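You operate a simulated robot arm through the tools that you are given. There is no shell and no other tool. Be economical: measure what you need, move in short steps, check, and stop when the job is done.

Carry out the task below with a simulated robot arm. There is one attempt and no reset: what you move stays moved.

TASK
Wipe up the powder spill and the cream smear with the grey pad.
Fine: wet it at the blue dispenser; put it back.

The check looks at the end state, three seconds after you hand in, the way a careful person would. Anything else that was tipped, shoved, dropped, spilled or broken makes it a failure.

THE ROBOT
A 5-joint arm with a two-finger parallel gripper, fixed in place. Base frame: the origin is at the foot of the arm, x ahead of it, y to its left, z up; the work surface is at about z = 0. Lengths are in m, angles in degrees, forces in N, time in s.
With the tool pointing down near the work surface it reaches from about 0.26 to 0.6 m from the base axis. Its first joint turns from -66.0 to 66.0 degrees. The tool tilts only in the upright plane through the base axis and itself; it spins freely about its own axis. Payload 1.57 kg.
Tool frame: the origin (TCP) lies between the finger pads and is the grasp point; the fingertips stand 0.03 m ahead of it; z points along the fingers, y is the line along which they close. The gripper opens to 0.08 m. The fingers are 0.017 m wide and 0.012 m thick; the gripper's body (0.04 by 0.082 m) begins 0.08 m behind the TCP.
Orientation is that of the tool frame in the base frame, as [roll, pitch, yaw] about the fixed x, y, z axes, in that order (R = Rz(yaw) Ry(pitch) Rx(roll)). With the fingers straight down and closing along the base's y, the tool's x points along the base's -x, its y along +y and its z along -z.

THE INTERFACE
- The arm moves only by the tool drive_tool. Its argument "motion" is a list that holds one entry, the list of rows, each a list of 7 numbers: the shift along the tool's x, y, z in units of 20 mm (1.0 is 20 mm), then the turn, a rotation vector about the tool's x, y, z in units of 4 degrees (1.0 is 4 degrees), then the closure, from 0 (fully open) to 1 (shut). In form: [[[tx, ty, tz, rx, ry, rz, claw], ...]]. A call has 1 to 12 rows; each row shifts and turns the commanded pose from where the row before left it, along the tool's axes as they then stand. A call with a number of a shift or a turn outside -1 to 1 is refused whole. Rows are played at 5 a second. More than 0.05 m and 8.6 degrees between two rows, or a gripper value outside its range, and nothing of the call is played. Where a pose cannot be reached the arm comes as near as it can. A force on the tool above 90 N (or 10 N above the force at the start of the call, whichever is more), or a blocked arm, ends the call early, and 0.2 s more pass. Each finger travels about 0.153 m/s and halts on what it meets, pressing with about 26 N; the grip force reading is that of the motor and also rises with nothing between the fingers. The clock runs only during rows and for 0.2 s after the last one: add rows that do not move to give the fingers time. It gives the time, the measured TCP pose, the force on the tool (base axes), the opening and the grip force at its end, in the units of the frame above (readings bear some noise).
- Cameras (640 x 400 px; columns grow to the right, rows downward): "scene" is fixed at [0.0502, 0.4054, 0.523]; the picture's right is [-0.63, -0.78, 0.00], its down [-0.44, 0.35, -0.83] and it looks along [0.65, -0.52, -0.56] (base axes); focal length 335 px, centre (320, 200). "wrist" rides on the gripper at [0.072, -0.007, -0.122] in the tool frame; the picture's right is [0.09, 1.00, 0.00], its down [-0.84, 0.08, -0.54] and it looks along [-0.54, 0.05, 0.84] (tool axes); focal length 238 px, centre (320, 200). There is no depth. A picture from a camera that has moved, and an enlarged one, comes with that camera's place and axes in the base frame and with its lens.
- grab_frame(camera): a new picture of that camera. No time passes.
- inspect(camera, box): a new picture of the part [left, top, right, bottom] of that camera's present view, enlarged. No time passes.
- job_done(): hands the job in; it is judged then, once.

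Go step by step. Nothing tells you positions but the pictures and the camera data: compare them with the known pose of the tool, close in by small moves and look again before you grip or let go. The budget is 120 turns and 84 pictures, counting those below and the enlarged ones. Unless the task says otherwise, let go and move clear before handing in, and close with one line.

The tools are called after "Call:" as a command line: name --argument value ..., lists and objects as JSON in quotes. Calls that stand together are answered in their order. drive_tool: Moves the arm, as the interface text tells. Its arguments: {"type":"object","properties":{"motion":{"type":"array","items":{"type":"array","items":{"type":"array","items":{"type":"number"}}}}},"required":["motion"]} The other tools are called the same way: grab_frame (camera) takes a picture; inspect (camera, box) takes an enlarged picture of a part of a camera's view; job_done () hands the job in.

At the start:

```text
time: 0.0
eef_pos: [0.3327, 0.1401, 0.3256]
tool_rot: [-179.9, 0.0, -180.0]
contact_force: [0.3, 0.0, 0.1]
width: 0.08
gripper_force: 0.2
```

scene: 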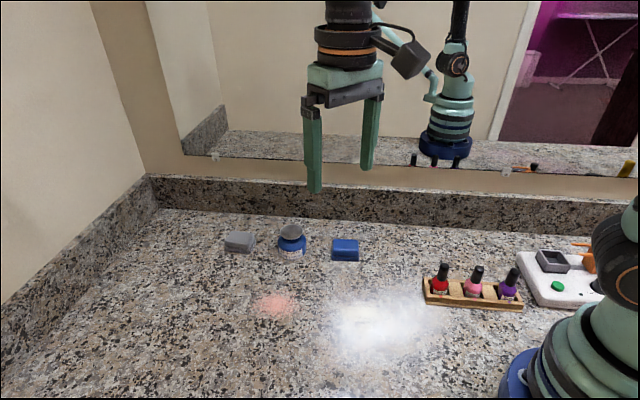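
wrist: 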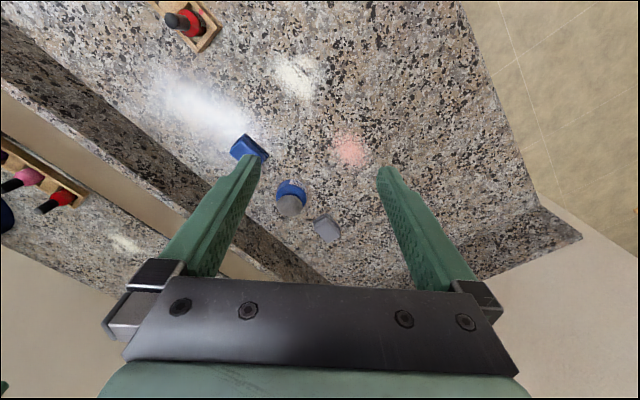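

I see a grey pad, a blue round item with a grey top (likely the dispenser), a blue block, a pink patch and a white patch with a cream area. I'll enlarge these first.

Call:
inspect --camera "scene" --box '[200, 200, 440, 350]'

Call:
inspect --camera "wrist" --box '[140, 40, 400, 260]'

Call:
inspect --camera "scene" --box '[400, 210, 640, 360]'

```text
2.67 times, centred on (320, 275) of scene
camera zoom: at [0.0502, 0.4054, 0.523], right [-0.63, -0.78, 0.0], down [-0.44, 0.35, -0.83], along [0.65, -0.52, -0.56], focal length 894 px, centre (320, 0)
```

zoom: 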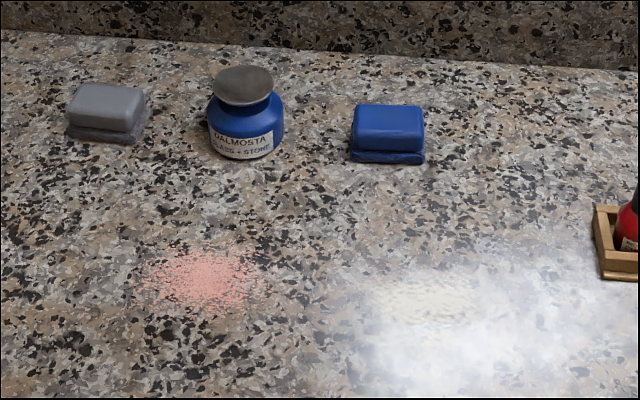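

```text
1.82 times, centred on (270, 150) of wrist
camera zoom: at [0.2595, 0.1345, 0.4478], right [-0.09, 1.0, 0.0], down [0.84, 0.08, 0.54], along [0.54, 0.05, -0.84], focal length 433 px, centre (411, 291)
```

zoom: 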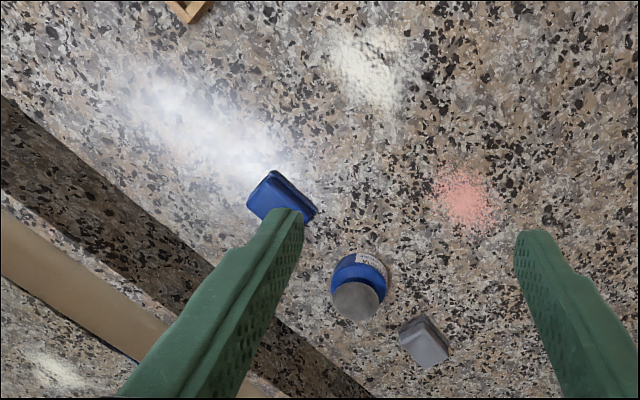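

```text
2.67 times, centred on (520, 285) of scene
camera zoom: at [0.0502, 0.4054, 0.523], right [-0.63, -0.78, 0.0], down [-0.44, 0.35, -0.83], along [0.65, -0.52, -0.56], focal length 894 px, centre (-213, -27)
```

zoom: 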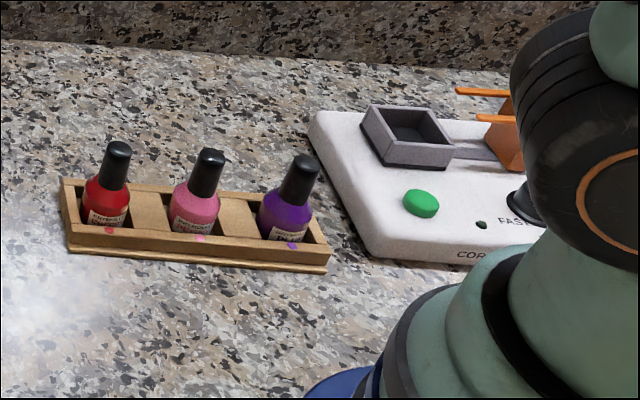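

The pink powder is near (0.43, 0.21), the cream near (0.31, 0.10) (the broad white haze is only glare), the dispenser top near (0.52, 0.105, 0.07) and the grey pad near (0.61, 0.185). I'll move the wrist camera closer to the pad.

Call:
drive_tool --motion '[[[-1, 0.2, 0.8, 0, 0, 0, 0], [-1, 0.2, 0.8, 0, 0, 0, 0], [-1, 0.2, 0.8, 0, 0, 0, 0], [-1, 0.2, 0.8, 0, 0, 0, 0], [-1, 0.2, 0.8, 0, 0, 0, 0], [-1, 0.2, 0.8, 0, 0, 0, 0], [0, 0, 0, 0, 0, 0, 0]]]'

Call:
grab_frame --camera "wrist"

Call:
inspect --camera "scene" --box '[200, 215, 320, 290]'

```text
time: 1.6
eef_pos: [0.4521, 0.1637, 0.2286]
tool_rot: [-179.9, 0.0, -179.9]
contact_force: [-0.8, 0.6, 0.0]
width: 0.0801
gripper_force: 0.1
```

```text
78 pictures are left
camera wrist: at [0.3791, 0.1577, 0.351], right [-0.09, 1.0, 0.0], down [0.84, 0.08, 0.54], along [0.54, 0.05, -0.84], focal length 238 px, centre (320, 200)
```

wrist: 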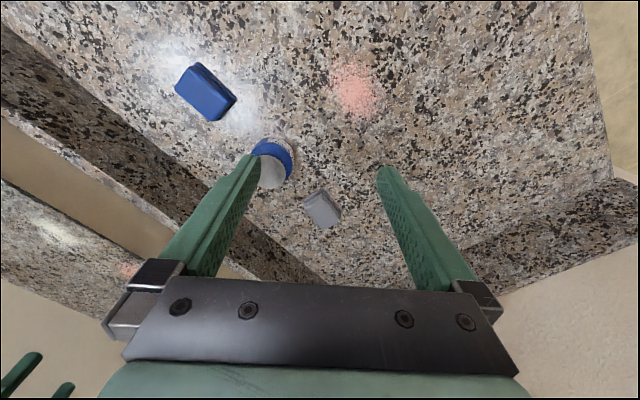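

```text
5.33 times, centred on (260, 252) of scene
camera zoom: at [0.0502, 0.4054, 0.523], right [-0.63, -0.78, 0.0], down [-0.44, 0.35, -0.83], along [0.65, -0.52, -0.56], focal length 1788 px, centre (640, -80)
```

zoom: 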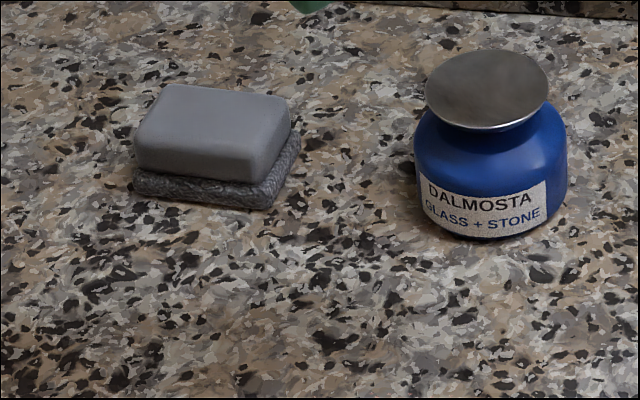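

The pad is a hard grey block on a fibrous base. I'll zoom in for its edges and heading.

Call:
inspect --camera "wrist" --box '[240, 120, 400, 240]'

```text
3.33 times, centred on (320, 180) of wrist
camera zoom: at [0.3791, 0.1577, 0.351], right [-0.09, 1.0, 0.0], down [0.84, 0.08, 0.54], along [0.54, 0.05, -0.84], focal length 794 px, centre (320, 267)
```

zoom: 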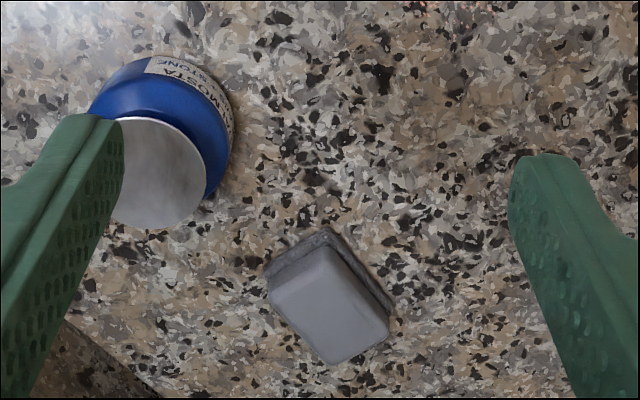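

The pad's centre is about (0.611, 0.184), its long axis runs about 42° and it is about 36 mm across. I'll spin the gripper 42° to close across the short side.

Call:
drive_tool --motion '[[[0, 0, 0, 0, 0, -0.955, 0], [0, 0, 0, 0, 0, -0.955, 0], [0, 0, 0, 0, 0, -0.955, 0], [0, 0, 0, 0, 0, -0.955, 0], [0, 0, 0, 0, 0, -0.955, 0], [0, 0, 0, 0, 0, -0.955, 0], [0, 0, 0, 0, 0, -0.955, 0], [0, 0, 0, 0, 0, -0.955, 0], [0, 0, 0, 0, 0, -0.955, 0], [0, 0, 0, 0, 0, -0.955, 0], [0, 0, 0, 0, 0, -0.955, 0], [0, 0, 0, 0, 0, 0, 0]]]'

```text
time: 4.2
eef_pos: [0.4526, 0.1639, 0.2298]
tool_rot: [179.9, 0.0, -137.8]
contact_force: [0.4, 0.3, -0.3]
width: 0.08
gripper_force: 0.2
```

Orientation is set. Next I'll move out towards the pad at about 0.13 m height.

Call:
drive_tool --motion '[[[-0.853, -0.7, 0.833, 0, 0, 0, 0], [-0.853, -0.7, 0.833, 0, 0, 0, 0], [-0.853, -0.7, 0.833, 0, 0, 0, 0], [-0.853, -0.7, 0.833, 0, 0, 0, 0], [-0.853, -0.7, 0.833, 0, 0, 0, 0], [-0.853, -0.7, 0.833, 0, 0, 0, 0], [0, 0, 0, 0, 0, 0, 0]]]'

Call:
grab_frame --camera "wrist"

Call:
grab_frame --camera "scene"

```text
time: 5.8
eef_pos: [0.5752, 0.1695, 0.1252]
tool_rot: [180.0, 0.1, -138.0]
contact_force: [-0.9, 1.0, 0.4]
width: 0.0802
gripper_force: 0.0
out of reach, approached as far as the arm can: row 6
```

```text
75 pictures are left
camera wrist: at [0.5261, 0.1165, 0.248], right [-0.74, 0.68, 0.0], down [0.57, 0.62, 0.54], along [0.37, 0.4, -0.84], focal length 238 px, centre (320, 200)
```

wrist: 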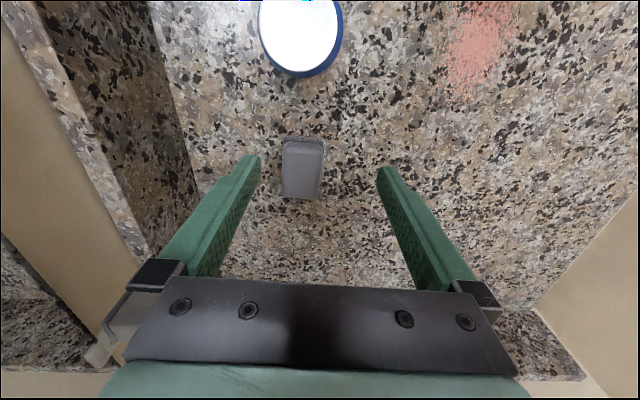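

```text
74 pictures are left
```

scene: 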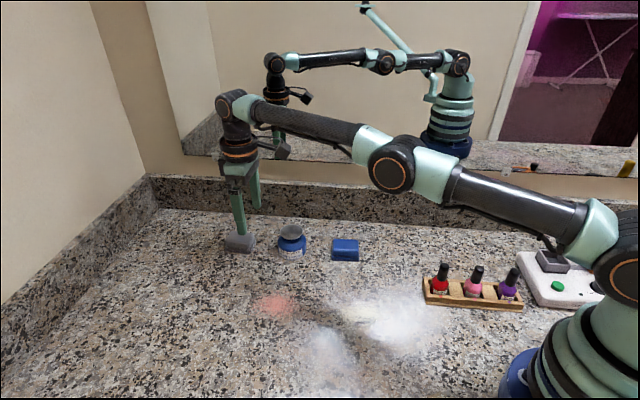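

Pointing straight down, reach ends near radius 0.60 m, just short of the pad. I'll tilt the tool outward about 10° in the radial plane.

Call:
drive_tool --motion '[[[0, 0, 0, 0.359, -0.752, 0, 0], [0, 0, 0, 0.359, -0.752, 0, 0], [0, 0, 0, 0.359, -0.752, 0, 0], [0, 0, 0, 0, 0, 0, 0]]]'

```text
time: 6.8
eef_pos: [0.5779, 0.1684, 0.1263]
tool_rot: [-175.7, 9.2, -137.6]
contact_force: [-0.2, 0.2, -0.6]
width: 0.0799
gripper_force: 0.0
```

Tilt worked. I'll go to above the pad, and look.

Call:
drive_tool --motion '[[[-0.205, -0.12, 0.907, 0, 0, 0, 0], [-0.205, -0.12, 0.907, 0, 0, 0, 0], [-0.205, -0.12, 0.907, 0, 0, 0, 0], [0, 0, 0, 0, 0, 0, 0]]]'

Call:
grab_frame --camera "wrist"

Call:
inspect --camera "scene" --box '[180, 160, 340, 270]'

```text
time: 7.8
eef_pos: [0.5988, 0.1746, 0.0778]
tool_rot: [-175.6, 8.9, -137.6]
contact_force: [0.4, -0.1, 0.8]
width: 0.0802
gripper_force: 0.0
```

```text
73 pictures are left
camera wrist: at [0.5306, 0.1154, 0.1875], right [-0.73, 0.68, -0.09], down [0.47, 0.59, 0.66], along [0.5, 0.44, -0.75], focal length 238 px, centre (320, 200)
```

wrist: 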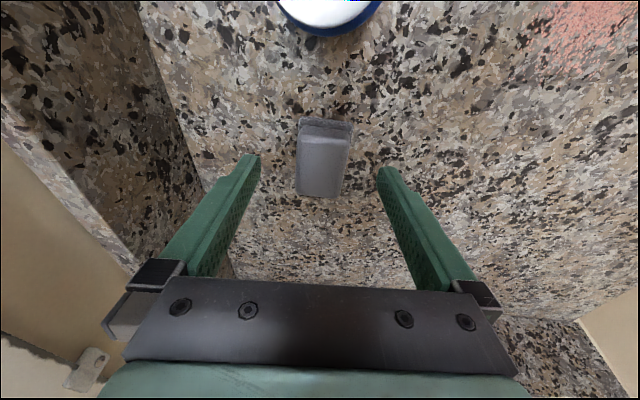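

```text
3.64 times, centred on (260, 215) of scene
camera zoom: at [0.0502, 0.4054, 0.523], right [-0.63, -0.78, 0.0], down [-0.44, 0.35, -0.83], along [0.65, -0.52, -0.56], focal length 1219 px, centre (538, 146)
```

zoom: 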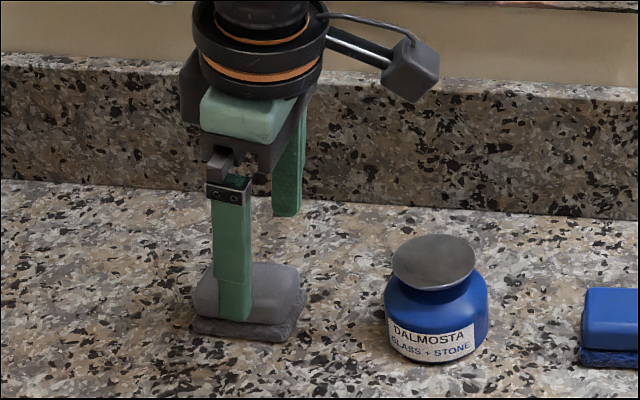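

Fingers straddle the pad well. Descending to grip height (TCP z≈0.041).

Call:
drive_tool --motion '[[[0.065, 0.04, 0.9, 0, 0, 0, 0], [0.065, 0.04, 0.92, 0, 0, 0, 0], [0, 0, 0, 0, 0, 0, 0]]]'

Call:
inspect --camera "scene" --box '[180, 180, 300, 270]'

Call:
grab_frame --camera "wrist"

```text
time: 8.6
eef_pos: [0.602, 0.1763, 0.0424]
tool_rot: [-175.6, 9.0, -137.6]
contact_force: [0.6, -0.6, -0.2]
width: 0.08
gripper_force: 0.1
```

```text
4.44 times, centred on (240, 225) of scene
camera zoom: at [0.0502, 0.4054, 0.523], right [-0.63, -0.78, 0.0], down [-0.44, 0.35, -0.83], along [0.65, -0.52, -0.56], focal length 1490 px, centre (676, 89)
```

zoom: 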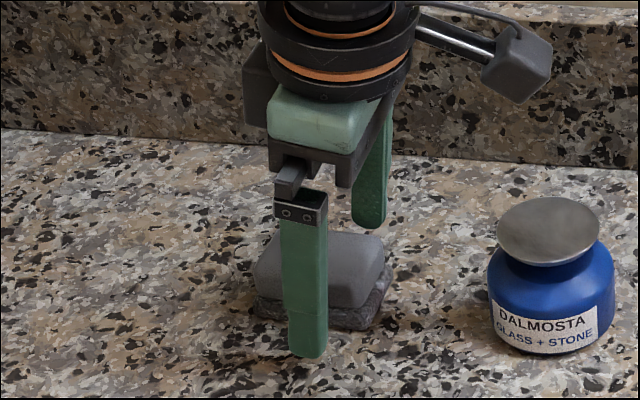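

```text
70 pictures are left
camera wrist: at [0.533, 0.118, 0.152], right [-0.73, 0.68, -0.09], down [0.47, 0.59, 0.66], along [0.5, 0.44, -0.75], focal length 238 px, centre (320, 200)
```

wrist: 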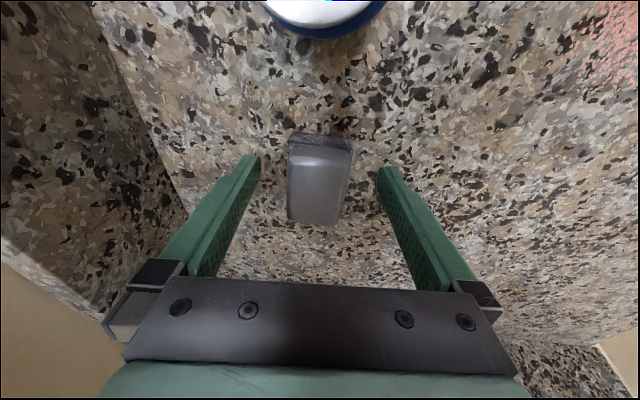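

Well centred. Closing partway, then onto the block.

Call:
drive_tool --motion '[[[0, 0, 0, 0, 0, 0, 0.3], [0, 0, 0, 0, 0, 0, 0.45], [0, 0, 0, 0, 0, 0, 0.55], [0, 0, 0, 0, 0, 0, 0.65], [0, 0, 0, 0, 0, 0, 0.8], [0, 0, 0, 0, 0, 0, 1], [0, 0, 0, 0, 0, 0, 1]]]'

Call:
grab_frame --camera "wrist"

```text
time: 10.2
eef_pos: [0.6023, 0.1772, 0.0423]
tool_rot: [-175.7, 9.1, -137.6]
contact_force: [-0.7, 0.4, 2.3]
width: 0.0413
gripper_force: 26.5
```

```text
69 pictures are left
camera wrist: at [0.5331, 0.1179, 0.1524], right [-0.73, 0.68, -0.09], down [0.47, 0.59, 0.66], along [0.5, 0.44, -0.75], focal length 238 px, centre (320, 200)
```

wrist: 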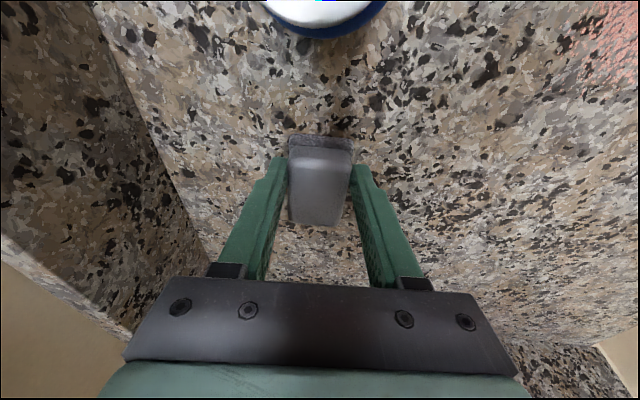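

Gripped at 41 mm. Lifting straight up 4 cm and checking.

Call:
drive_tool --motion '[[[-0.08, -0.038, -0.49, 0, 0, 0, 1], [-0.16, -0.076, -0.985, 0, 0, 0, 1], [-0.08, -0.038, -0.49, 0, 0, 0, 1], [0, 0, 0, 0, 0, 0, 1]]]'

Call:
inspect --camera "scene" --box '[180, 160, 340, 270]'

```text
time: 11.2
eef_pos: [0.6035, 0.177, 0.0829]
tool_rot: [-175.6, 9.0, -137.5]
contact_force: [-0.4, 0.5, -1.1]
width: 0.0411
gripper_force: 26.2
```

```text
3.64 times, centred on (260, 215) of scene
camera zoom: at [0.0502, 0.4054, 0.523], right [-0.63, -0.78, 0.0], down [-0.44, 0.35, -0.83], along [0.65, -0.52, -0.56], focal length 1219 px, centre (538, 146)
```

zoom: 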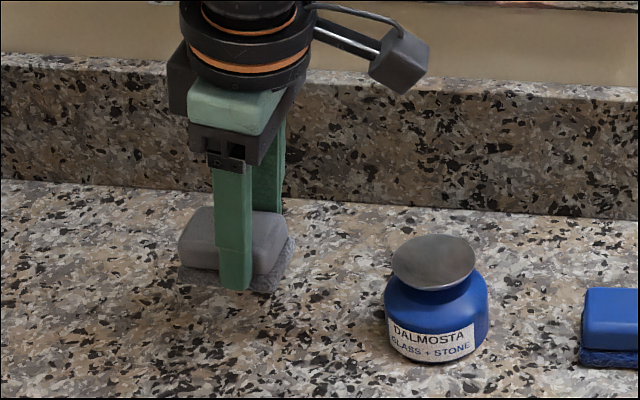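

Pad lifted securely. I refine the dispenser dish to about (0.521, 0.105, 0.067); next I move inwards and up, then swing over it.

Call:
drive_tool --motion '[[[0.709, 0.342, -0.709, 0, 0, 0, 1], [0.709, 0.342, -0.709, 0, 0, 0, 1], [0.709, 0.342, -0.709, 0, 0, 0, 1], [0.709, 0.342, -0.709, 0, 0, 0, 1], [0.709, 0.342, -0.709, 0, 0, 0, 1], [0.709, 0.342, -0.709, 0, 0, 0, 1], [0.362, -0.753, 0, 0.0735, 0.0347, 0.452, 1], [0.362, -0.753, 0, 0.0735, 0.0347, 0.452, 1], [0.362, -0.753, 0, 0.0735, 0.0347, 0.452, 1], [0, 0, 0, 0, 0, 0, 1]]]'

Call:
inspect --camera "scene" --box '[220, 160, 380, 270]'

Call:
grab_frame --camera "wrist"

```text
time: 13.4
eef_pos: [0.5124, 0.0944, 0.1498]
tool_rot: [-175.6, 9.0, -143.2]
contact_force: [0.2, 0.0, -0.5]
width: 0.0412
gripper_force: 25.7
```

```text
3.64 times, centred on (300, 215) of scene
camera zoom: at [0.0502, 0.4054, 0.523], right [-0.63, -0.78, 0.0], down [-0.44, 0.35, -0.83], along [0.65, -0.52, -0.56], focal length 1219 px, centre (393, 146)
```

zoom: 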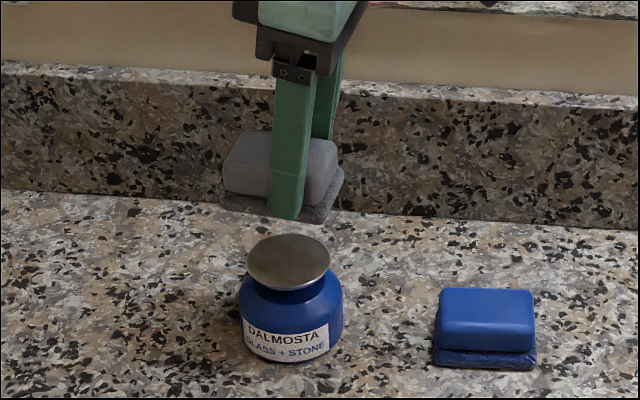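

```text
66 pictures are left
camera wrist: at [0.4385, 0.0438, 0.2595], right [-0.66, 0.75, -0.09], down [0.52, 0.54, 0.66], along [0.54, 0.39, -0.75], focal length 238 px, centre (320, 200)
```

wrist: 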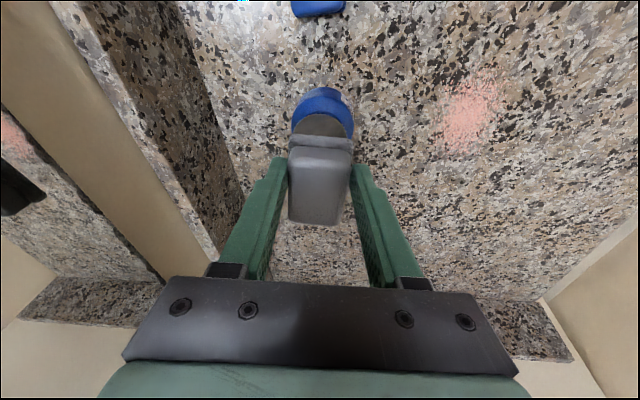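

The pad is over the dish within a few mm. Lowering towards contact near TCP z≈0.11.

Call:
drive_tool --motion '[[[0.136, 0.064, 0.837, 0, 0, 0, 1], [0.128, 0.06, 0.788, 0, 0, 0, 1], [0, 0, 0, 0, 0, 0, 1]]]'

Call:
inspect --camera "scene" --box '[220, 180, 360, 270]'

```text
time: 14.2
eef_pos: [0.5116, 0.0959, 0.1161]
tool_rot: [-175.7, 8.9, -143.2]
contact_force: [-0.4, 0.2, -0.6]
width: 0.0408
gripper_force: 26.6
```

```text
4.44 times, centred on (290, 225) of scene
camera zoom: at [0.0502, 0.4054, 0.523], right [-0.63, -0.78, 0.0], down [-0.44, 0.35, -0.83], along [0.65, -0.52, -0.56], focal length 1490 px, centre (453, 89)
```

zoom: 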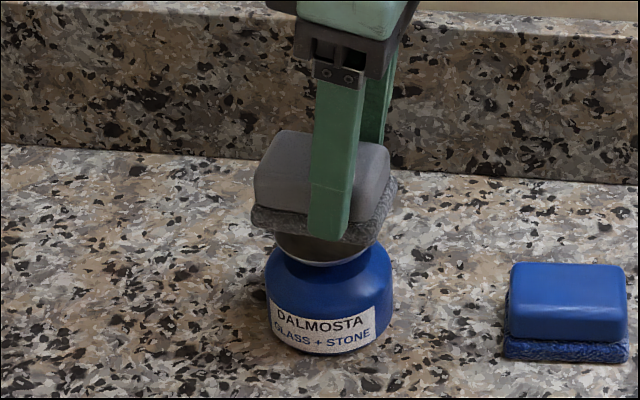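

Well centred over the dish. Pressing down in small steps.

Call:
drive_tool --motion '[[[0.024, 0.011, 0.148, 0, 0, 0, 1], [0.024, 0.011, 0.148, 0, 0, 0, 1], [0, 0, 0, 0, 0, 0, 1]]]'

Call:
drive_tool --motion '[[[0.016, 0.0075, 0.0985, 0, 0, 0, 1], [0.016, 0.0075, 0.0985, 0, 0, 0, 1], [0, 0, 0, 0, 0, 0, 1]]]'

Call:
inspect --camera "scene" --box '[220, 180, 360, 270]'

```text
time: 15.0
eef_pos: [0.5115, 0.095, 0.1089]
tool_rot: [-175.6, 9.1, -143.1]
contact_force: [0.1, -0.1, -0.1]
width: 0.0409
gripper_force: 26.3
```

```text
time: 15.8
eef_pos: [0.5114, 0.0953, 0.1056]
tool_rot: [-175.6, 9.0, -143.2]
contact_force: [0.0, -0.8, 0.4]
width: 0.041
gripper_force: 25.9
```

```text
4.44 times, centred on (290, 225) of scene
camera zoom: at [0.0502, 0.4054, 0.523], right [-0.63, -0.78, 0.0], down [-0.44, 0.35, -0.83], along [0.65, -0.52, -0.56], focal length 1490 px, centre (453, 89)
```

zoom: 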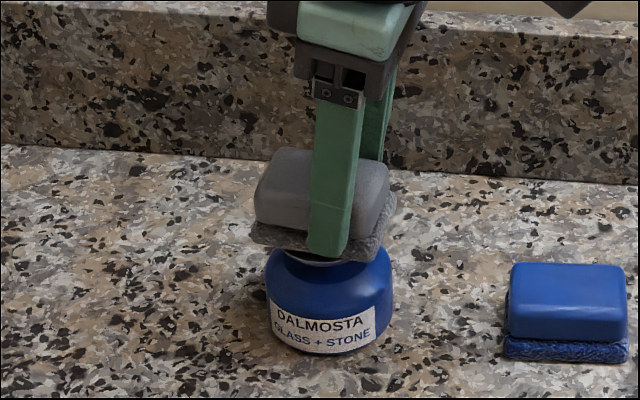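

No force yet, still touching lightly or just short. Continuing down by 2 mm steps.

Call:
drive_tool --motion '[[[0.016, 0.0075, 0.0985, 0, 0, 0, 1], [0, 0, 0, 0, 0, 0, 1]]]'

Call:
drive_tool --motion '[[[0.016, 0.0075, 0.0985, 0, 0, 0, 1], [0, 0, 0, 0, 0, 0, 1]]]'

Call:
inspect --camera "scene" --box '[220, 180, 360, 270]'

```text
time: 16.4
eef_pos: [0.5121, 0.0952, 0.1043]
tool_rot: [-175.6, 9.1, -143.1]
contact_force: [-0.5, -0.3, 0.0]
width: 0.041
gripper_force: 26.0
```

```text
time: 17.0
eef_pos: [0.5116, 0.0968, 0.1014]
tool_rot: [-175.7, 9.1, -143.1]
contact_force: [0.6, -0.2, 0.2]
width: 0.041
gripper_force: 25.9
```

```text
4.44 times, centred on (290, 225) of scene
camera zoom: at [0.0502, 0.4054, 0.523], right [-0.63, -0.78, 0.0], down [-0.44, 0.35, -0.83], along [0.65, -0.52, -0.56], focal length 1490 px, centre (453, 89)
```

zoom: 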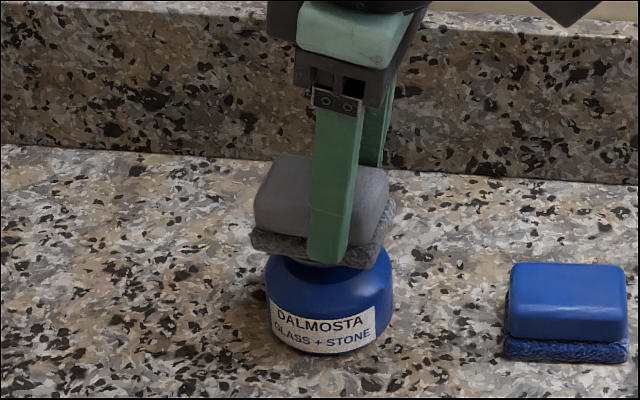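

Still free. Continuing gently.

Call:
drive_tool --motion '[[[0.016, 0.0075, 0.0985, 0, 0, 0, 1], [0, 0, 0, 0, 0, 0, 1]]]'

Call:
drive_tool --motion '[[[0.016, 0.0075, 0.0985, 0, 0, 0, 1], [0, 0, 0, 0, 0, 0, 1]]]'

Call:
inspect --camera "scene" --box '[220, 180, 360, 270]'

```text
time: 17.6
eef_pos: [0.5122, 0.0947, 0.0999]
tool_rot: [-175.6, 9.0, -143.1]
contact_force: [-0.8, 0.1, -0.2]
width: 0.0408
gripper_force: 25.8
```

```text
time: 18.2
eef_pos: [0.5126, 0.0969, 0.0973]
tool_rot: [-175.7, 9.0, -143.2]
contact_force: [-0.3, 0.6, 0.9]
width: 0.039
gripper_force: 25.6
```

```text
4.44 times, centred on (290, 225) of scene
camera zoom: at [0.0502, 0.4054, 0.523], right [-0.63, -0.78, 0.0], down [-0.44, 0.35, -0.83], along [0.65, -0.52, -0.56], focal length 1490 px, centre (453, 89)
```

zoom: 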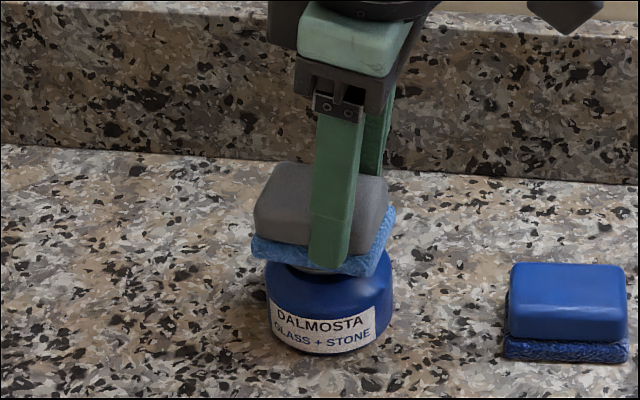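

The pad's underside turned wet blue, so the dispenser worked. Lifting off and checking.

Call:
drive_tool --motion '[[[-0.08, -0.038, -0.49, 0, 0, 0, 1], [-0.141, -0.066, -0.867, 0, 0, 0, 1], [-0.141, -0.066, -0.867, 0, 0, 0, 1], [-0.08, -0.038, -0.49, 0, 0, 0, 1], [0, 0, 0, 0, 0, 0, 1]]]'

Call:
inspect --camera "scene" --box '[220, 160, 380, 270]'

Call:
grab_frame --camera "wrist"

```text
time: 19.4
eef_pos: [0.5135, 0.0954, 0.1531]
tool_rot: [-175.6, 8.9, -143.1]
contact_force: [0.3, 0.1, -1.2]
width: 0.0395
gripper_force: 26.2
```

```text
3.64 times, centred on (300, 215) of scene
camera zoom: at [0.0502, 0.4054, 0.523], right [-0.63, -0.78, 0.0], down [-0.44, 0.35, -0.83], along [0.65, -0.52, -0.56], focal length 1219 px, centre (393, 146)
```

zoom: 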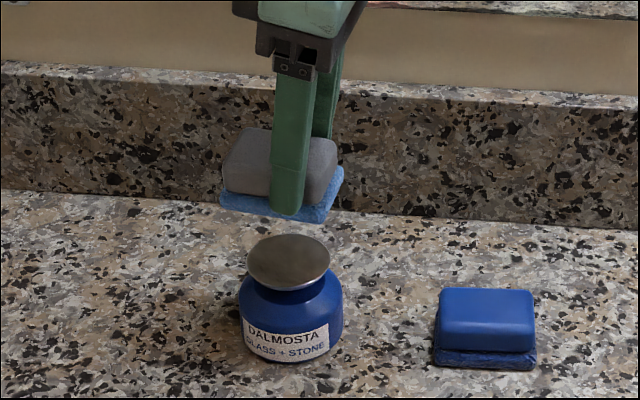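

```text
60 pictures are left
camera wrist: at [0.4383, 0.0438, 0.2618], right [-0.66, 0.75, -0.09], down [0.52, 0.54, 0.66], along [0.54, 0.39, -0.75], focal length 238 px, centre (320, 200)
```

wrist: 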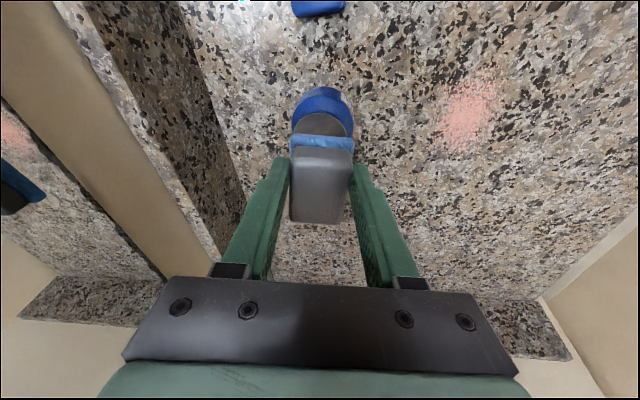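

Pad is wet and firmly held, the dispenser undisturbed. Next: retract and swing round over the pink powder at (0.425, 0.207).

Call:
drive_tool --motion '[[[0.887, 0.427, -0.174, 0, 0, 0, 1], [0.887, 0.427, -0.174, 0, 0, 0, 1], [0.887, 0.427, -0.174, 0, 0, 0, 1], [-0.372, 0.775, 0, -0.085, -0.04, -0.524, 1], [-0.372, 0.775, 0, -0.085, -0.04, -0.524, 1], [-0.372, 0.775, 0, -0.085, -0.04, -0.524, 1], [-0.372, 0.775, 0, -0.085, -0.04, -0.524, 1], [-0.372, 0.775, 0, -0.085, -0.04, -0.524, 1], [-0.372, 0.775, 0, -0.085, -0.04, -0.524, 1], [-0.372, 0.775, 0, -0.085, -0.04, -0.524, 1], [0, 0, 0, 0, 0, 0, 1]]]'

Call:
grab_frame --camera "scene"

Call:
grab_frame --camera "wrist"

```text
time: 21.8
eef_pos: [0.4173, 0.1996, 0.1531]
tool_rot: [-175.6, 9.1, -128.1]
contact_force: [-0.3, 1.0, 0.8]
width: 0.0389
gripper_force: 25.8
```

```text
59 pictures are left
```

scene: 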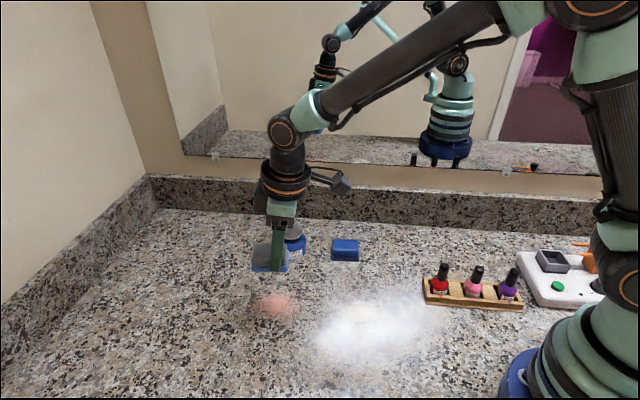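

```text
58 pictures are left
camera wrist: at [0.3582, 0.1305, 0.2621], right [-0.83, 0.55, -0.09], down [0.37, 0.66, 0.66], along [0.42, 0.51, -0.75], focal length 238 px, centre (320, 200)
```

wrist: 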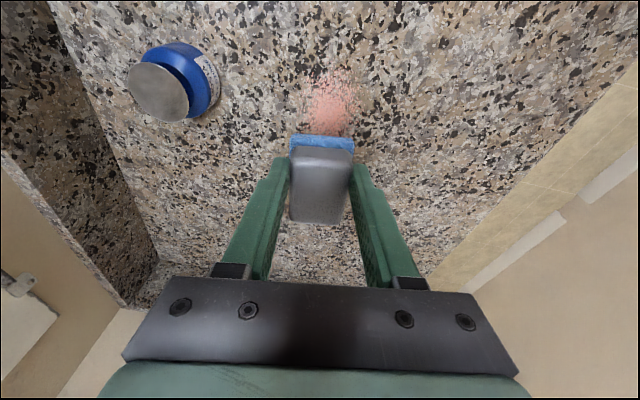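

Pad hovers over the spill. Lowering to just above the counter.

Call:
drive_tool --motion '[[[0.14, 0.066, 0.862, 0, 0, 0, 1], [0.14, 0.066, 0.862, 0, 0, 0, 1], [0.14, 0.066, 0.862, 0, 0, 0, 1], [0.14, 0.066, 0.862, 0, 0, 0, 1], [0.14, 0.066, 0.862, 0, 0, 0, 1], [0.14, 0.066, 0.862, 0, 0, 0, 1], [0, 0, 0, 0, 0, 0, 1]]]'

Call:
inspect --camera "scene" --box '[200, 240, 360, 340]'

```text
time: 23.4
eef_pos: [0.4202, 0.2002, 0.0471]
tool_rot: [-175.6, 9.0, -128.2]
contact_force: [0.5, 0.4, -0.6]
width: 0.0388
gripper_force: 25.7
```

```text
4.00 times, centred on (280, 290) of scene
camera zoom: at [0.0502, 0.4054, 0.523], right [-0.63, -0.78, 0.0], down [-0.44, 0.35, -0.83], along [0.65, -0.52, -0.56], focal length 1341 px, centre (480, -160)
```

zoom: 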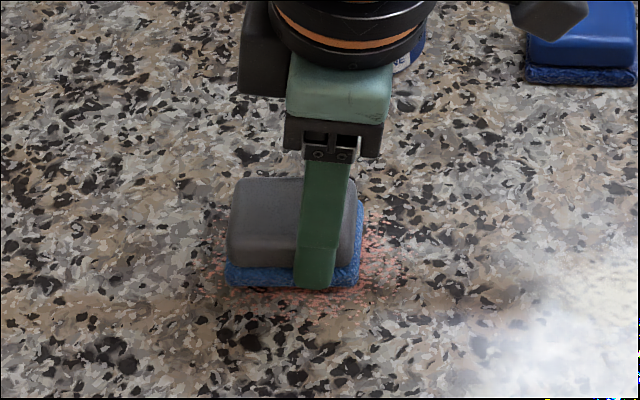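

Now lowering to contact in small steps.

Call:
drive_tool --motion '[[[0.024, 0.011, 0.148, 0, 0, 0, 1], [0.016, 0.0075, 0.0985, 0, 0, 0, 1], [0, 0, 0, 0, 0, 0, 1]]]'

Call:
drive_tool --motion '[[[0.016, 0.0075, 0.0985, 0, 0, 0, 1], [0, 0, 0, 0, 0, 0, 1]]]'

```text
time: 24.2
eef_pos: [0.4199, 0.1998, 0.0432]
tool_rot: [-175.5, 9.1, -128.3]
contact_force: [-13.4, -4.5, 44.9]
width: 0.0392
gripper_force: 25.7
```

```text
time: 24.8
eef_pos: [0.4201, 0.201, 0.0434]
tool_rot: [-175.4, 9.4, -128.2]
contact_force: [-16.9, -5.9, 67.7]
width: 0.0392
gripper_force: 25.8
```

Firm contact (68 N) is more than needed; easing off 4 mm before wiping.

Call:
drive_tool --motion '[[[-0.032, -0.015, -0.197, 0, 0, 0, 1], [0, 0, 0, 0, 0, 0, 1]]]'

```text
time: 25.4
eef_pos: [0.4191, 0.1993, 0.0441]
tool_rot: [-175.4, 9.2, -128.2]
contact_force: [4.6, 5.1, 13.2]
width: 0.0388
gripper_force: 26.1
```

About 13 N, good. Wiping the centre lane along the pad's long axis.

Call:
drive_tool --motion '[[[-0.543, 0.003, 0.086, -0.024, -0.011, -0.145, 1], [-0.543, 0.003, 0.086, -0.024, -0.011, -0.145, 1], [0.543, -0.003, -0.086, 0.024, 0.011, 0.145, 1], [0.543, -0.003, -0.086, 0.024, 0.011, 0.145, 1], [0.543, -0.003, -0.086, 0.024, 0.011, 0.145, 1], [0.543, -0.003, -0.086, 0.024, 0.011, 0.145, 1], [-0.543, 0.003, 0.086, -0.024, -0.011, -0.145, 1], [-0.543, 0.003, 0.086, -0.024, -0.011, -0.145, 1], [0, 0, 0, 0, 0, 0, 1]]]'

Call:
inspect --camera "scene" --box '[200, 240, 360, 340]'

```text
time: 27.4
eef_pos: [0.4199, 0.198, 0.0451]
tool_rot: [-175.5, 8.9, -128.2]
contact_force: [-0.1, 0.0, -0.7]
width: 0.0387
gripper_force: 26.0
```

```text
4.00 times, centred on (280, 290) of scene
camera zoom: at [0.0502, 0.4054, 0.523], right [-0.63, -0.78, 0.0], down [-0.44, 0.35, -0.83], along [0.65, -0.52, -0.56], focal length 1341 px, centre (480, -160)
```

zoom: 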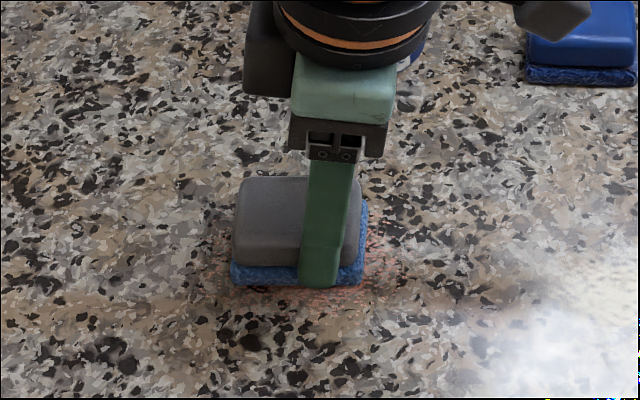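

It faded the lane somewhat, but contact force has dropped to zero. Lowering 2 mm to regain light pressure.

Call:
drive_tool --motion '[[[0.016, 0.0075, 0.0985, 0, 0, 0, 1], [0, 0, 0, 0, 0, 0, 1]]]'

```text
time: 28.0
eef_pos: [0.4203, 0.1975, 0.0434]
tool_rot: [-175.5, 9.0, -128.1]
contact_force: [-2.2, -4.9, 21.0]
width: 0.0389
gripper_force: 25.9
```

About 21 N. Now wiping the +side lane.

Call:
drive_tool --motion '[[[-0.543, 0.003, 0.086, -0.024, -0.011, -0.145, 1], [-0.543, 0.003, 0.086, -0.024, -0.011, -0.145, 1], [-0.004, 0.499, -0.038, -0.045, -0.021, -0.275, 1], [-0.004, 0.499, -0.038, -0.045, -0.021, -0.275, 1], [0.543, -0.003, -0.086, 0.024, 0.011, 0.145, 1], [0.543, -0.003, -0.086, 0.024, 0.011, 0.145, 1], [0.543, -0.003, -0.086, 0.024, 0.011, 0.145, 1], [0.543, -0.003, -0.086, 0.024, 0.011, 0.145, 1], [0.004, -0.499, 0.038, 0.045, 0.021, 0.275, 1], [0.004, -0.499, 0.038, 0.045, 0.021, 0.275, 1], [0, 0, 0, 0, 0, 0, 1]]]'

Call:
inspect --camera "scene" --box '[200, 240, 360, 340]'

```text
time: 30.4
eef_pos: [0.4061, 0.1801, 0.0444]
tool_rot: [-175.6, 8.9, -129.3]
contact_force: [-8.5, 5.8, 24.7]
width: 0.0391
gripper_force: 26.8
```

```text
4.00 times, centred on (280, 290) of scene
camera zoom: at [0.0501, 0.4054, 0.523], right [-0.63, -0.78, 0.0], down [-0.44, 0.35, -0.83], along [0.65, -0.52, -0.56], focal length 1341 px, centre (480, -160)
```

zoom: 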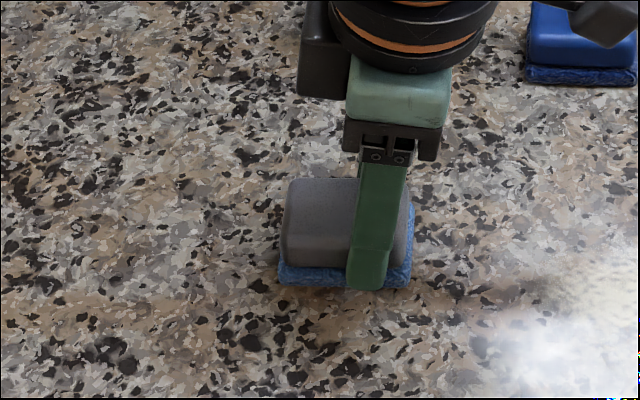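

The powder is nearly gone. One more lane on the minus side for completeness.

Call:
drive_tool --motion '[[[0.004, -0.499, 0.038, 0.045, 0.021, 0.275, 1], [0.004, -0.499, 0.038, 0.045, 0.021, 0.275, 1], [-0.543, 0.003, 0.086, -0.024, -0.011, -0.145, 1], [-0.543, 0.003, 0.086, -0.024, -0.011, -0.145, 1], [-0.543, 0.003, 0.086, -0.024, -0.011, -0.145, 1], [-0.543, 0.003, 0.086, -0.024, -0.011, -0.145, 1], [-0.004, 0.499, -0.038, -0.045, -0.021, -0.275, 1], [0.543, -0.003, -0.086, 0.024, 0.011, 0.145, 1], [0.543, -0.003, -0.086, 0.024, 0.011, 0.145, 1], [0, 0, 0, 0, 0, 0, 1]]]'

Call:
drive_tool --motion '[[[-0.08, -0.038, -0.49, 0, 0, 0, 1], [-0.16, -0.076, -0.985, 0, 0, 0, 1], [-0.16, -0.076, -0.985, 0, 0, 0, 1], [-0.08, -0.038, -0.49, 0, 0, 0, 1], [0, 0, 0, 0, 0, 0, 1]]]'

Call:
inspect --camera "scene" --box '[200, 220, 400, 345]'

Call:
grab_frame --camera "wrist"

```text
time: 32.6
eef_pos: [0.4299, 0.1905, 0.044]
tool_rot: [-175.3, 9.3, -129.2]
contact_force: [3.6, 11.3, 24.6]
width: 0.0393
gripper_force: 25.9
```

```text
time: 33.8
eef_pos: [0.4291, 0.1901, 0.102]
tool_rot: [-175.4, 8.9, -129.3]
contact_force: [0.4, -0.5, 0.3]
width: 0.0389
gripper_force: 25.8
```

```text
3.20 times, centred on (300, 282) of scene
camera zoom: at [0.0502, 0.4054, 0.523], right [-0.63, -0.78, 0.0], down [-0.44, 0.35, -0.83], along [0.65, -0.52, -0.56], focal length 1073 px, centre (384, -64)
```

zoom: 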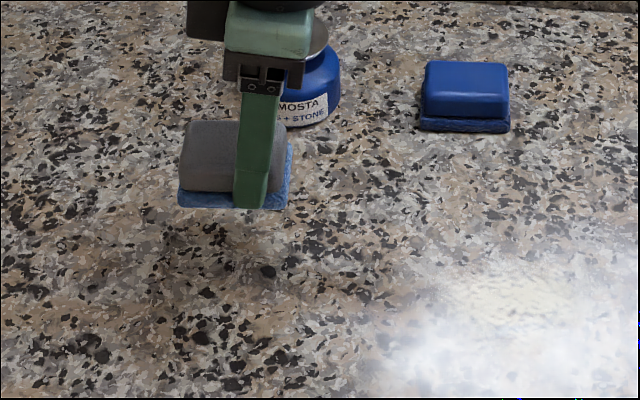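

```text
53 pictures are left
camera wrist: at [0.3691, 0.1221, 0.2116], right [-0.82, 0.57, -0.09], down [0.38, 0.65, 0.66], along [0.43, 0.5, -0.75], focal length 238 px, centre (320, 200)
```

wrist: 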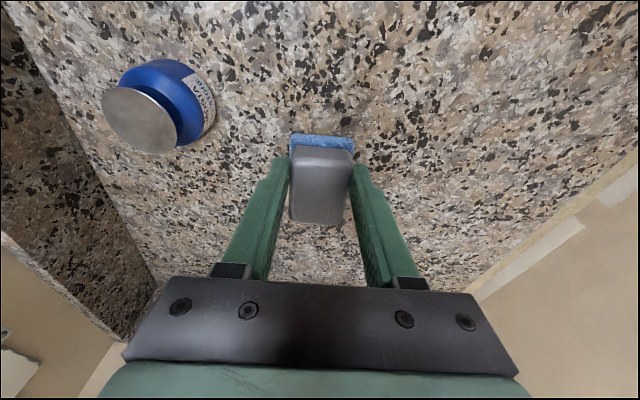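

The powder is wiped clean. Next, over to the cream at about (0.312, 0.101).

Call:
drive_tool --motion '[[[0.851, 0.41, -0.167, 0, 0, 0, 1], [0.851, 0.41, -0.167, 0, 0, 0, 1], [0.851, 0.41, -0.167, 0, 0, 0, 1], [0.851, 0.41, -0.167, 0, 0, 0, 1], [0.851, 0.41, -0.167, 0, 0, 0, 1], [0.851, 0.41, -0.167, 0, 0, 0, 1], [0.851, 0.41, -0.167, 0, 0, 0, 1], [0.851, 0.41, -0.167, 0, 0, 0, 1], [0.4, -0.834, 0, 0.134, 0.063, 0.825, 1], [0.4, -0.834, 0, 0.134, 0.063, 0.825, 1], [0, 0, 0, 0, 0, 0, 1]]]'

Call:
grab_frame --camera "scene"

Call:
grab_frame --camera "wrist"

```text
time: 36.2
eef_pos: [0.3026, 0.0898, 0.1021]
tool_rot: [-175.4, 8.8, -136.1]
contact_force: [-0.5, -0.4, -0.3]
width: 0.0389
gripper_force: 26.0
```

```text
52 pictures are left
```

scene: 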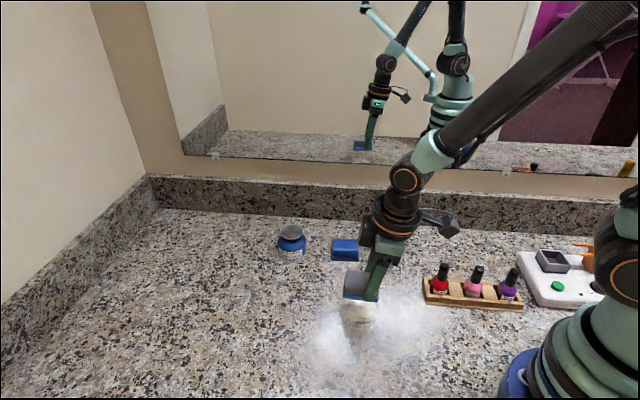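

```text
51 pictures are left
camera wrist: at [0.2347, 0.0305, 0.2128], right [-0.75, 0.66, -0.09], down [0.45, 0.6, 0.66], along [0.49, 0.45, -0.75], focal length 238 px, centre (320, 200)
```

wrist: 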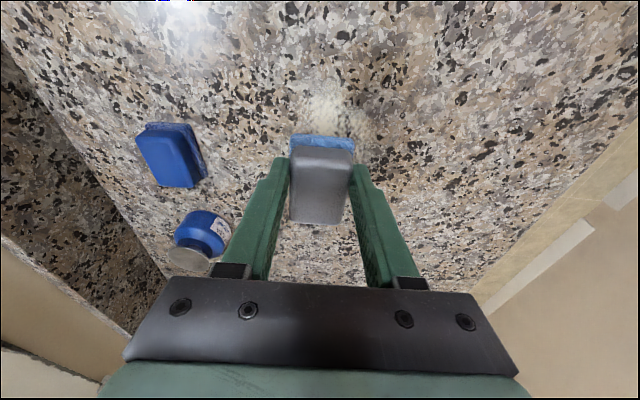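

Over the cream. Lowering.

Call:
drive_tool --motion '[[[0.139, 0.066, 0.857, 0, 0, 0, 1], [0.139, 0.066, 0.857, 0, 0, 0, 1], [0.139, 0.066, 0.857, 0, 0, 0, 1], [0, 0, 0, 0, 0, 0, 1]]]'

Call:
drive_tool --motion '[[[0.032, 0.015, 0.197, 0, 0, 0, 1], [0, 0, 0, 0, 0, 0, 1]]]'

Call:
drive_tool --motion '[[[0.016, 0.0075, 0.0985, 0, 0, 0, 1], [0, 0, 0, 0, 0, 0, 1]]]'

```text
time: 37.2
eef_pos: [0.3026, 0.0915, 0.0502]
tool_rot: [-175.5, 8.8, -136.0]
contact_force: [-0.5, -0.1, -0.9]
width: 0.0388
gripper_force: 26.1
```

```text
time: 37.8
eef_pos: [0.3031, 0.0929, 0.0455]
tool_rot: [-175.4, 8.9, -136.0]
contact_force: [-0.4, -0.2, -0.6]
width: 0.0388
gripper_force: 25.8
```

```text
time: 38.4
eef_pos: [0.3041, 0.0923, 0.0446]
tool_rot: [-175.4, 9.0, -136.0]
contact_force: [-6.6, -2.6, 23.9]
width: 0.039
gripper_force: 25.9
```

About 24 N. Wiping the cream with the same lane pattern.

Call:
drive_tool --motion '[[[-0.543, 0.003, 0.086, -0.0345, -0.016, -0.212, 1], [-0.543, 0.003, 0.086, -0.0345, -0.016, -0.212, 1], [-0.004, 0.499, -0.038, -0.065, -0.031, -0.403, 1], [-0.004, 0.499, -0.038, -0.065, -0.031, -0.403, 1], [0.543, -0.003, -0.086, 0.0345, 0.016, 0.212, 1], [0.543, -0.003, -0.086, 0.0345, 0.016, 0.212, 1], [0.543, -0.003, -0.086, 0.0345, 0.016, 0.212, 1], [0.543, -0.003, -0.086, 0.0345, 0.016, 0.212, 1], [0.004, -0.499, 0.038, 0.065, 0.031, 0.403, 1], [0.004, -0.499, 0.038, 0.065, 0.031, 0.403, 1], [0, 0, 0, 0, 0, 0, 1]]]'

Call:
grab_frame --camera "wrist"

```text
time: 40.8
eef_pos: [0.2891, 0.0739, 0.0441]
tool_rot: [-175.3, 8.9, -137.8]
contact_force: [-3.2, 4.4, 14.5]
width: 0.0387
gripper_force: 25.6
```

```text
50 pictures are left
camera wrist: at [0.2198, 0.0156, 0.154], right [-0.73, 0.68, -0.1], down [0.47, 0.59, 0.66], along [0.5, 0.43, -0.75], focal length 238 px, centre (320, 200)
```

wrist: 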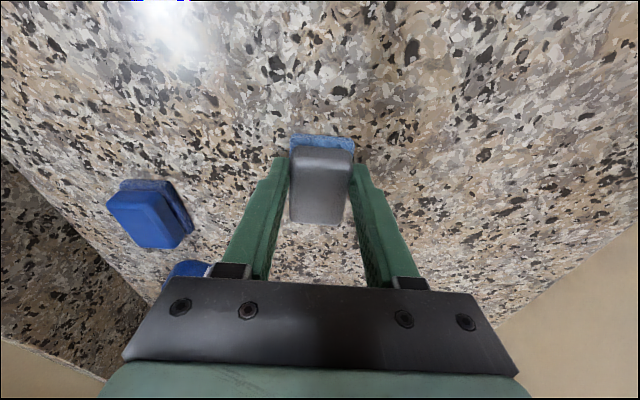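

Looking good. Wiping the other side lane and the centre once more.

Call:
drive_tool --motion '[[[0.004, -0.499, 0.038, 0.065, 0.031, 0.403, 1], [0.004, -0.499, 0.038, 0.065, 0.031, 0.403, 1], [-0.543, 0.003, 0.086, -0.0345, -0.016, -0.212, 1], [-0.543, 0.003, 0.086, -0.0345, -0.016, -0.212, 1], [-0.543, 0.003, 0.086, -0.0345, -0.016, -0.212, 1], [-0.543, 0.003, 0.086, -0.0345, -0.016, -0.212, 1], [-0.004, 0.499, -0.038, -0.065, -0.031, -0.403, 1], [-0.004, 0.499, -0.038, -0.065, -0.031, -0.403, 1], [0.543, -0.003, -0.086, 0.0345, 0.016, 0.212, 1], [0.543, -0.003, -0.086, 0.0345, 0.016, 0.212, 1], [0, 0, 0, 0, 0, 0, 1]]]'

Call:
drive_tool --motion '[[[-0.08, -0.038, -0.49, 0, 0, 0, 1], [-0.16, -0.076, -0.985, 0, 0, 0, 1], [-0.16, -0.076, -0.985, 0, 0, 0, 1], [-0.16, -0.076, -0.985, 0, 0, 0, 1], [-0.16, -0.076, -0.985, 0, 0, 0, 1], [-0.08, -0.038, -0.49, 0, 0, 0, 1], [0, 0, 0, 0, 0, 0, 1]]]'

Call:
grab_frame --camera "wrist"

Call:
grab_frame --camera "scene"

```text
time: 43.2
eef_pos: [0.3065, 0.0866, 0.0438]
tool_rot: [-175.2, 9.0, -136.0]
contact_force: [5.4, 3.8, 15.3]
width: 0.0388
gripper_force: 25.8
```

```text
time: 44.8
eef_pos: [0.3072, 0.0878, 0.1451]
tool_rot: [-175.4, 8.9, -135.9]
contact_force: [-0.4, 0.5, -0.3]
width: 0.0389
gripper_force: 26.0
```

```text
49 pictures are left
camera wrist: at [0.2392, 0.0276, 0.2542], right [-0.75, 0.66, -0.09], down [0.45, 0.6, 0.66], along [0.49, 0.45, -0.75], focal length 238 px, centre (320, 200)
```

wrist: 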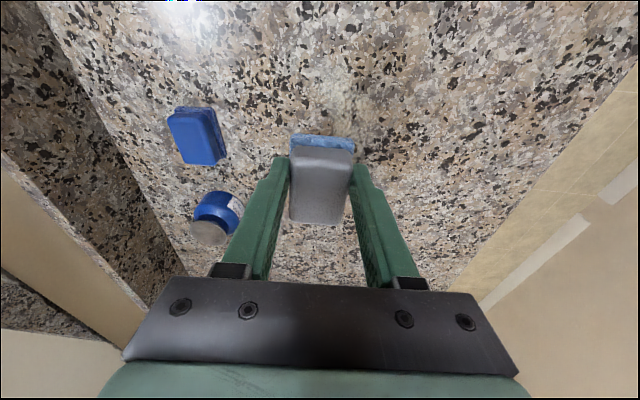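

```text
48 pictures are left
```

scene: 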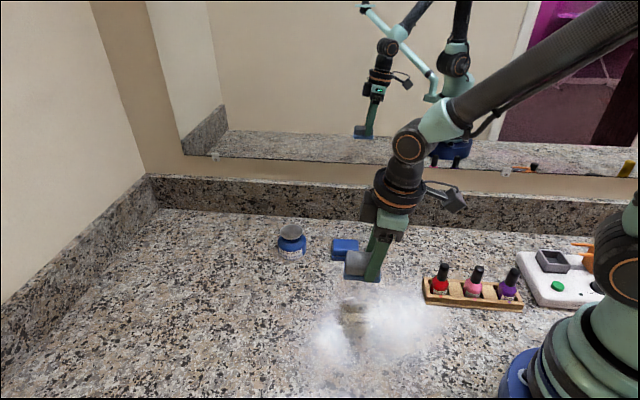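

Call:
inspect --camera "wrist" --box '[240, 40, 440, 165]'

Call:
inspect --camera "scene" --box '[280, 250, 440, 350]'

```text
3.20 times, centred on (340, 102) of wrist
camera zoom: at [0.2392, 0.0276, 0.2542], right [-0.75, 0.66, -0.09], down [0.45, 0.6, 0.66], along [0.49, 0.45, -0.75], focal length 763 px, centre (256, 512)
```

zoom: 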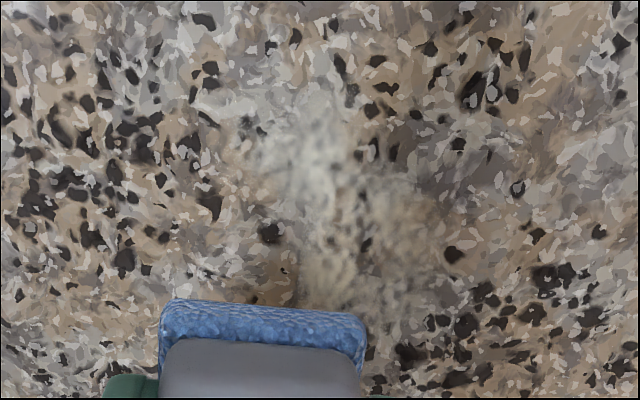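

```text
4.00 times, centred on (360, 300) of scene
camera zoom: at [0.0502, 0.4054, 0.523], right [-0.63, -0.78, 0.0], down [-0.44, 0.35, -0.83], along [0.65, -0.52, -0.56], focal length 1341 px, centre (160, -200)
```

zoom: 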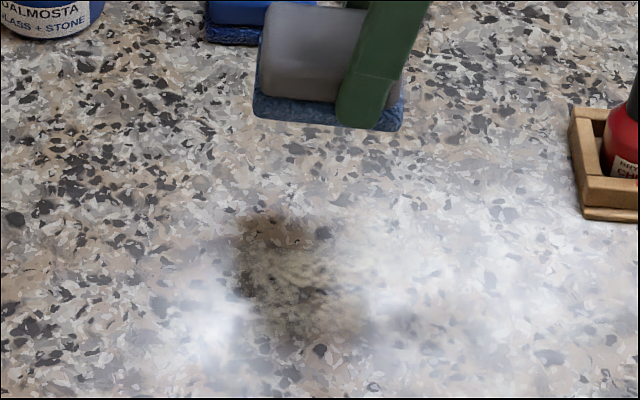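

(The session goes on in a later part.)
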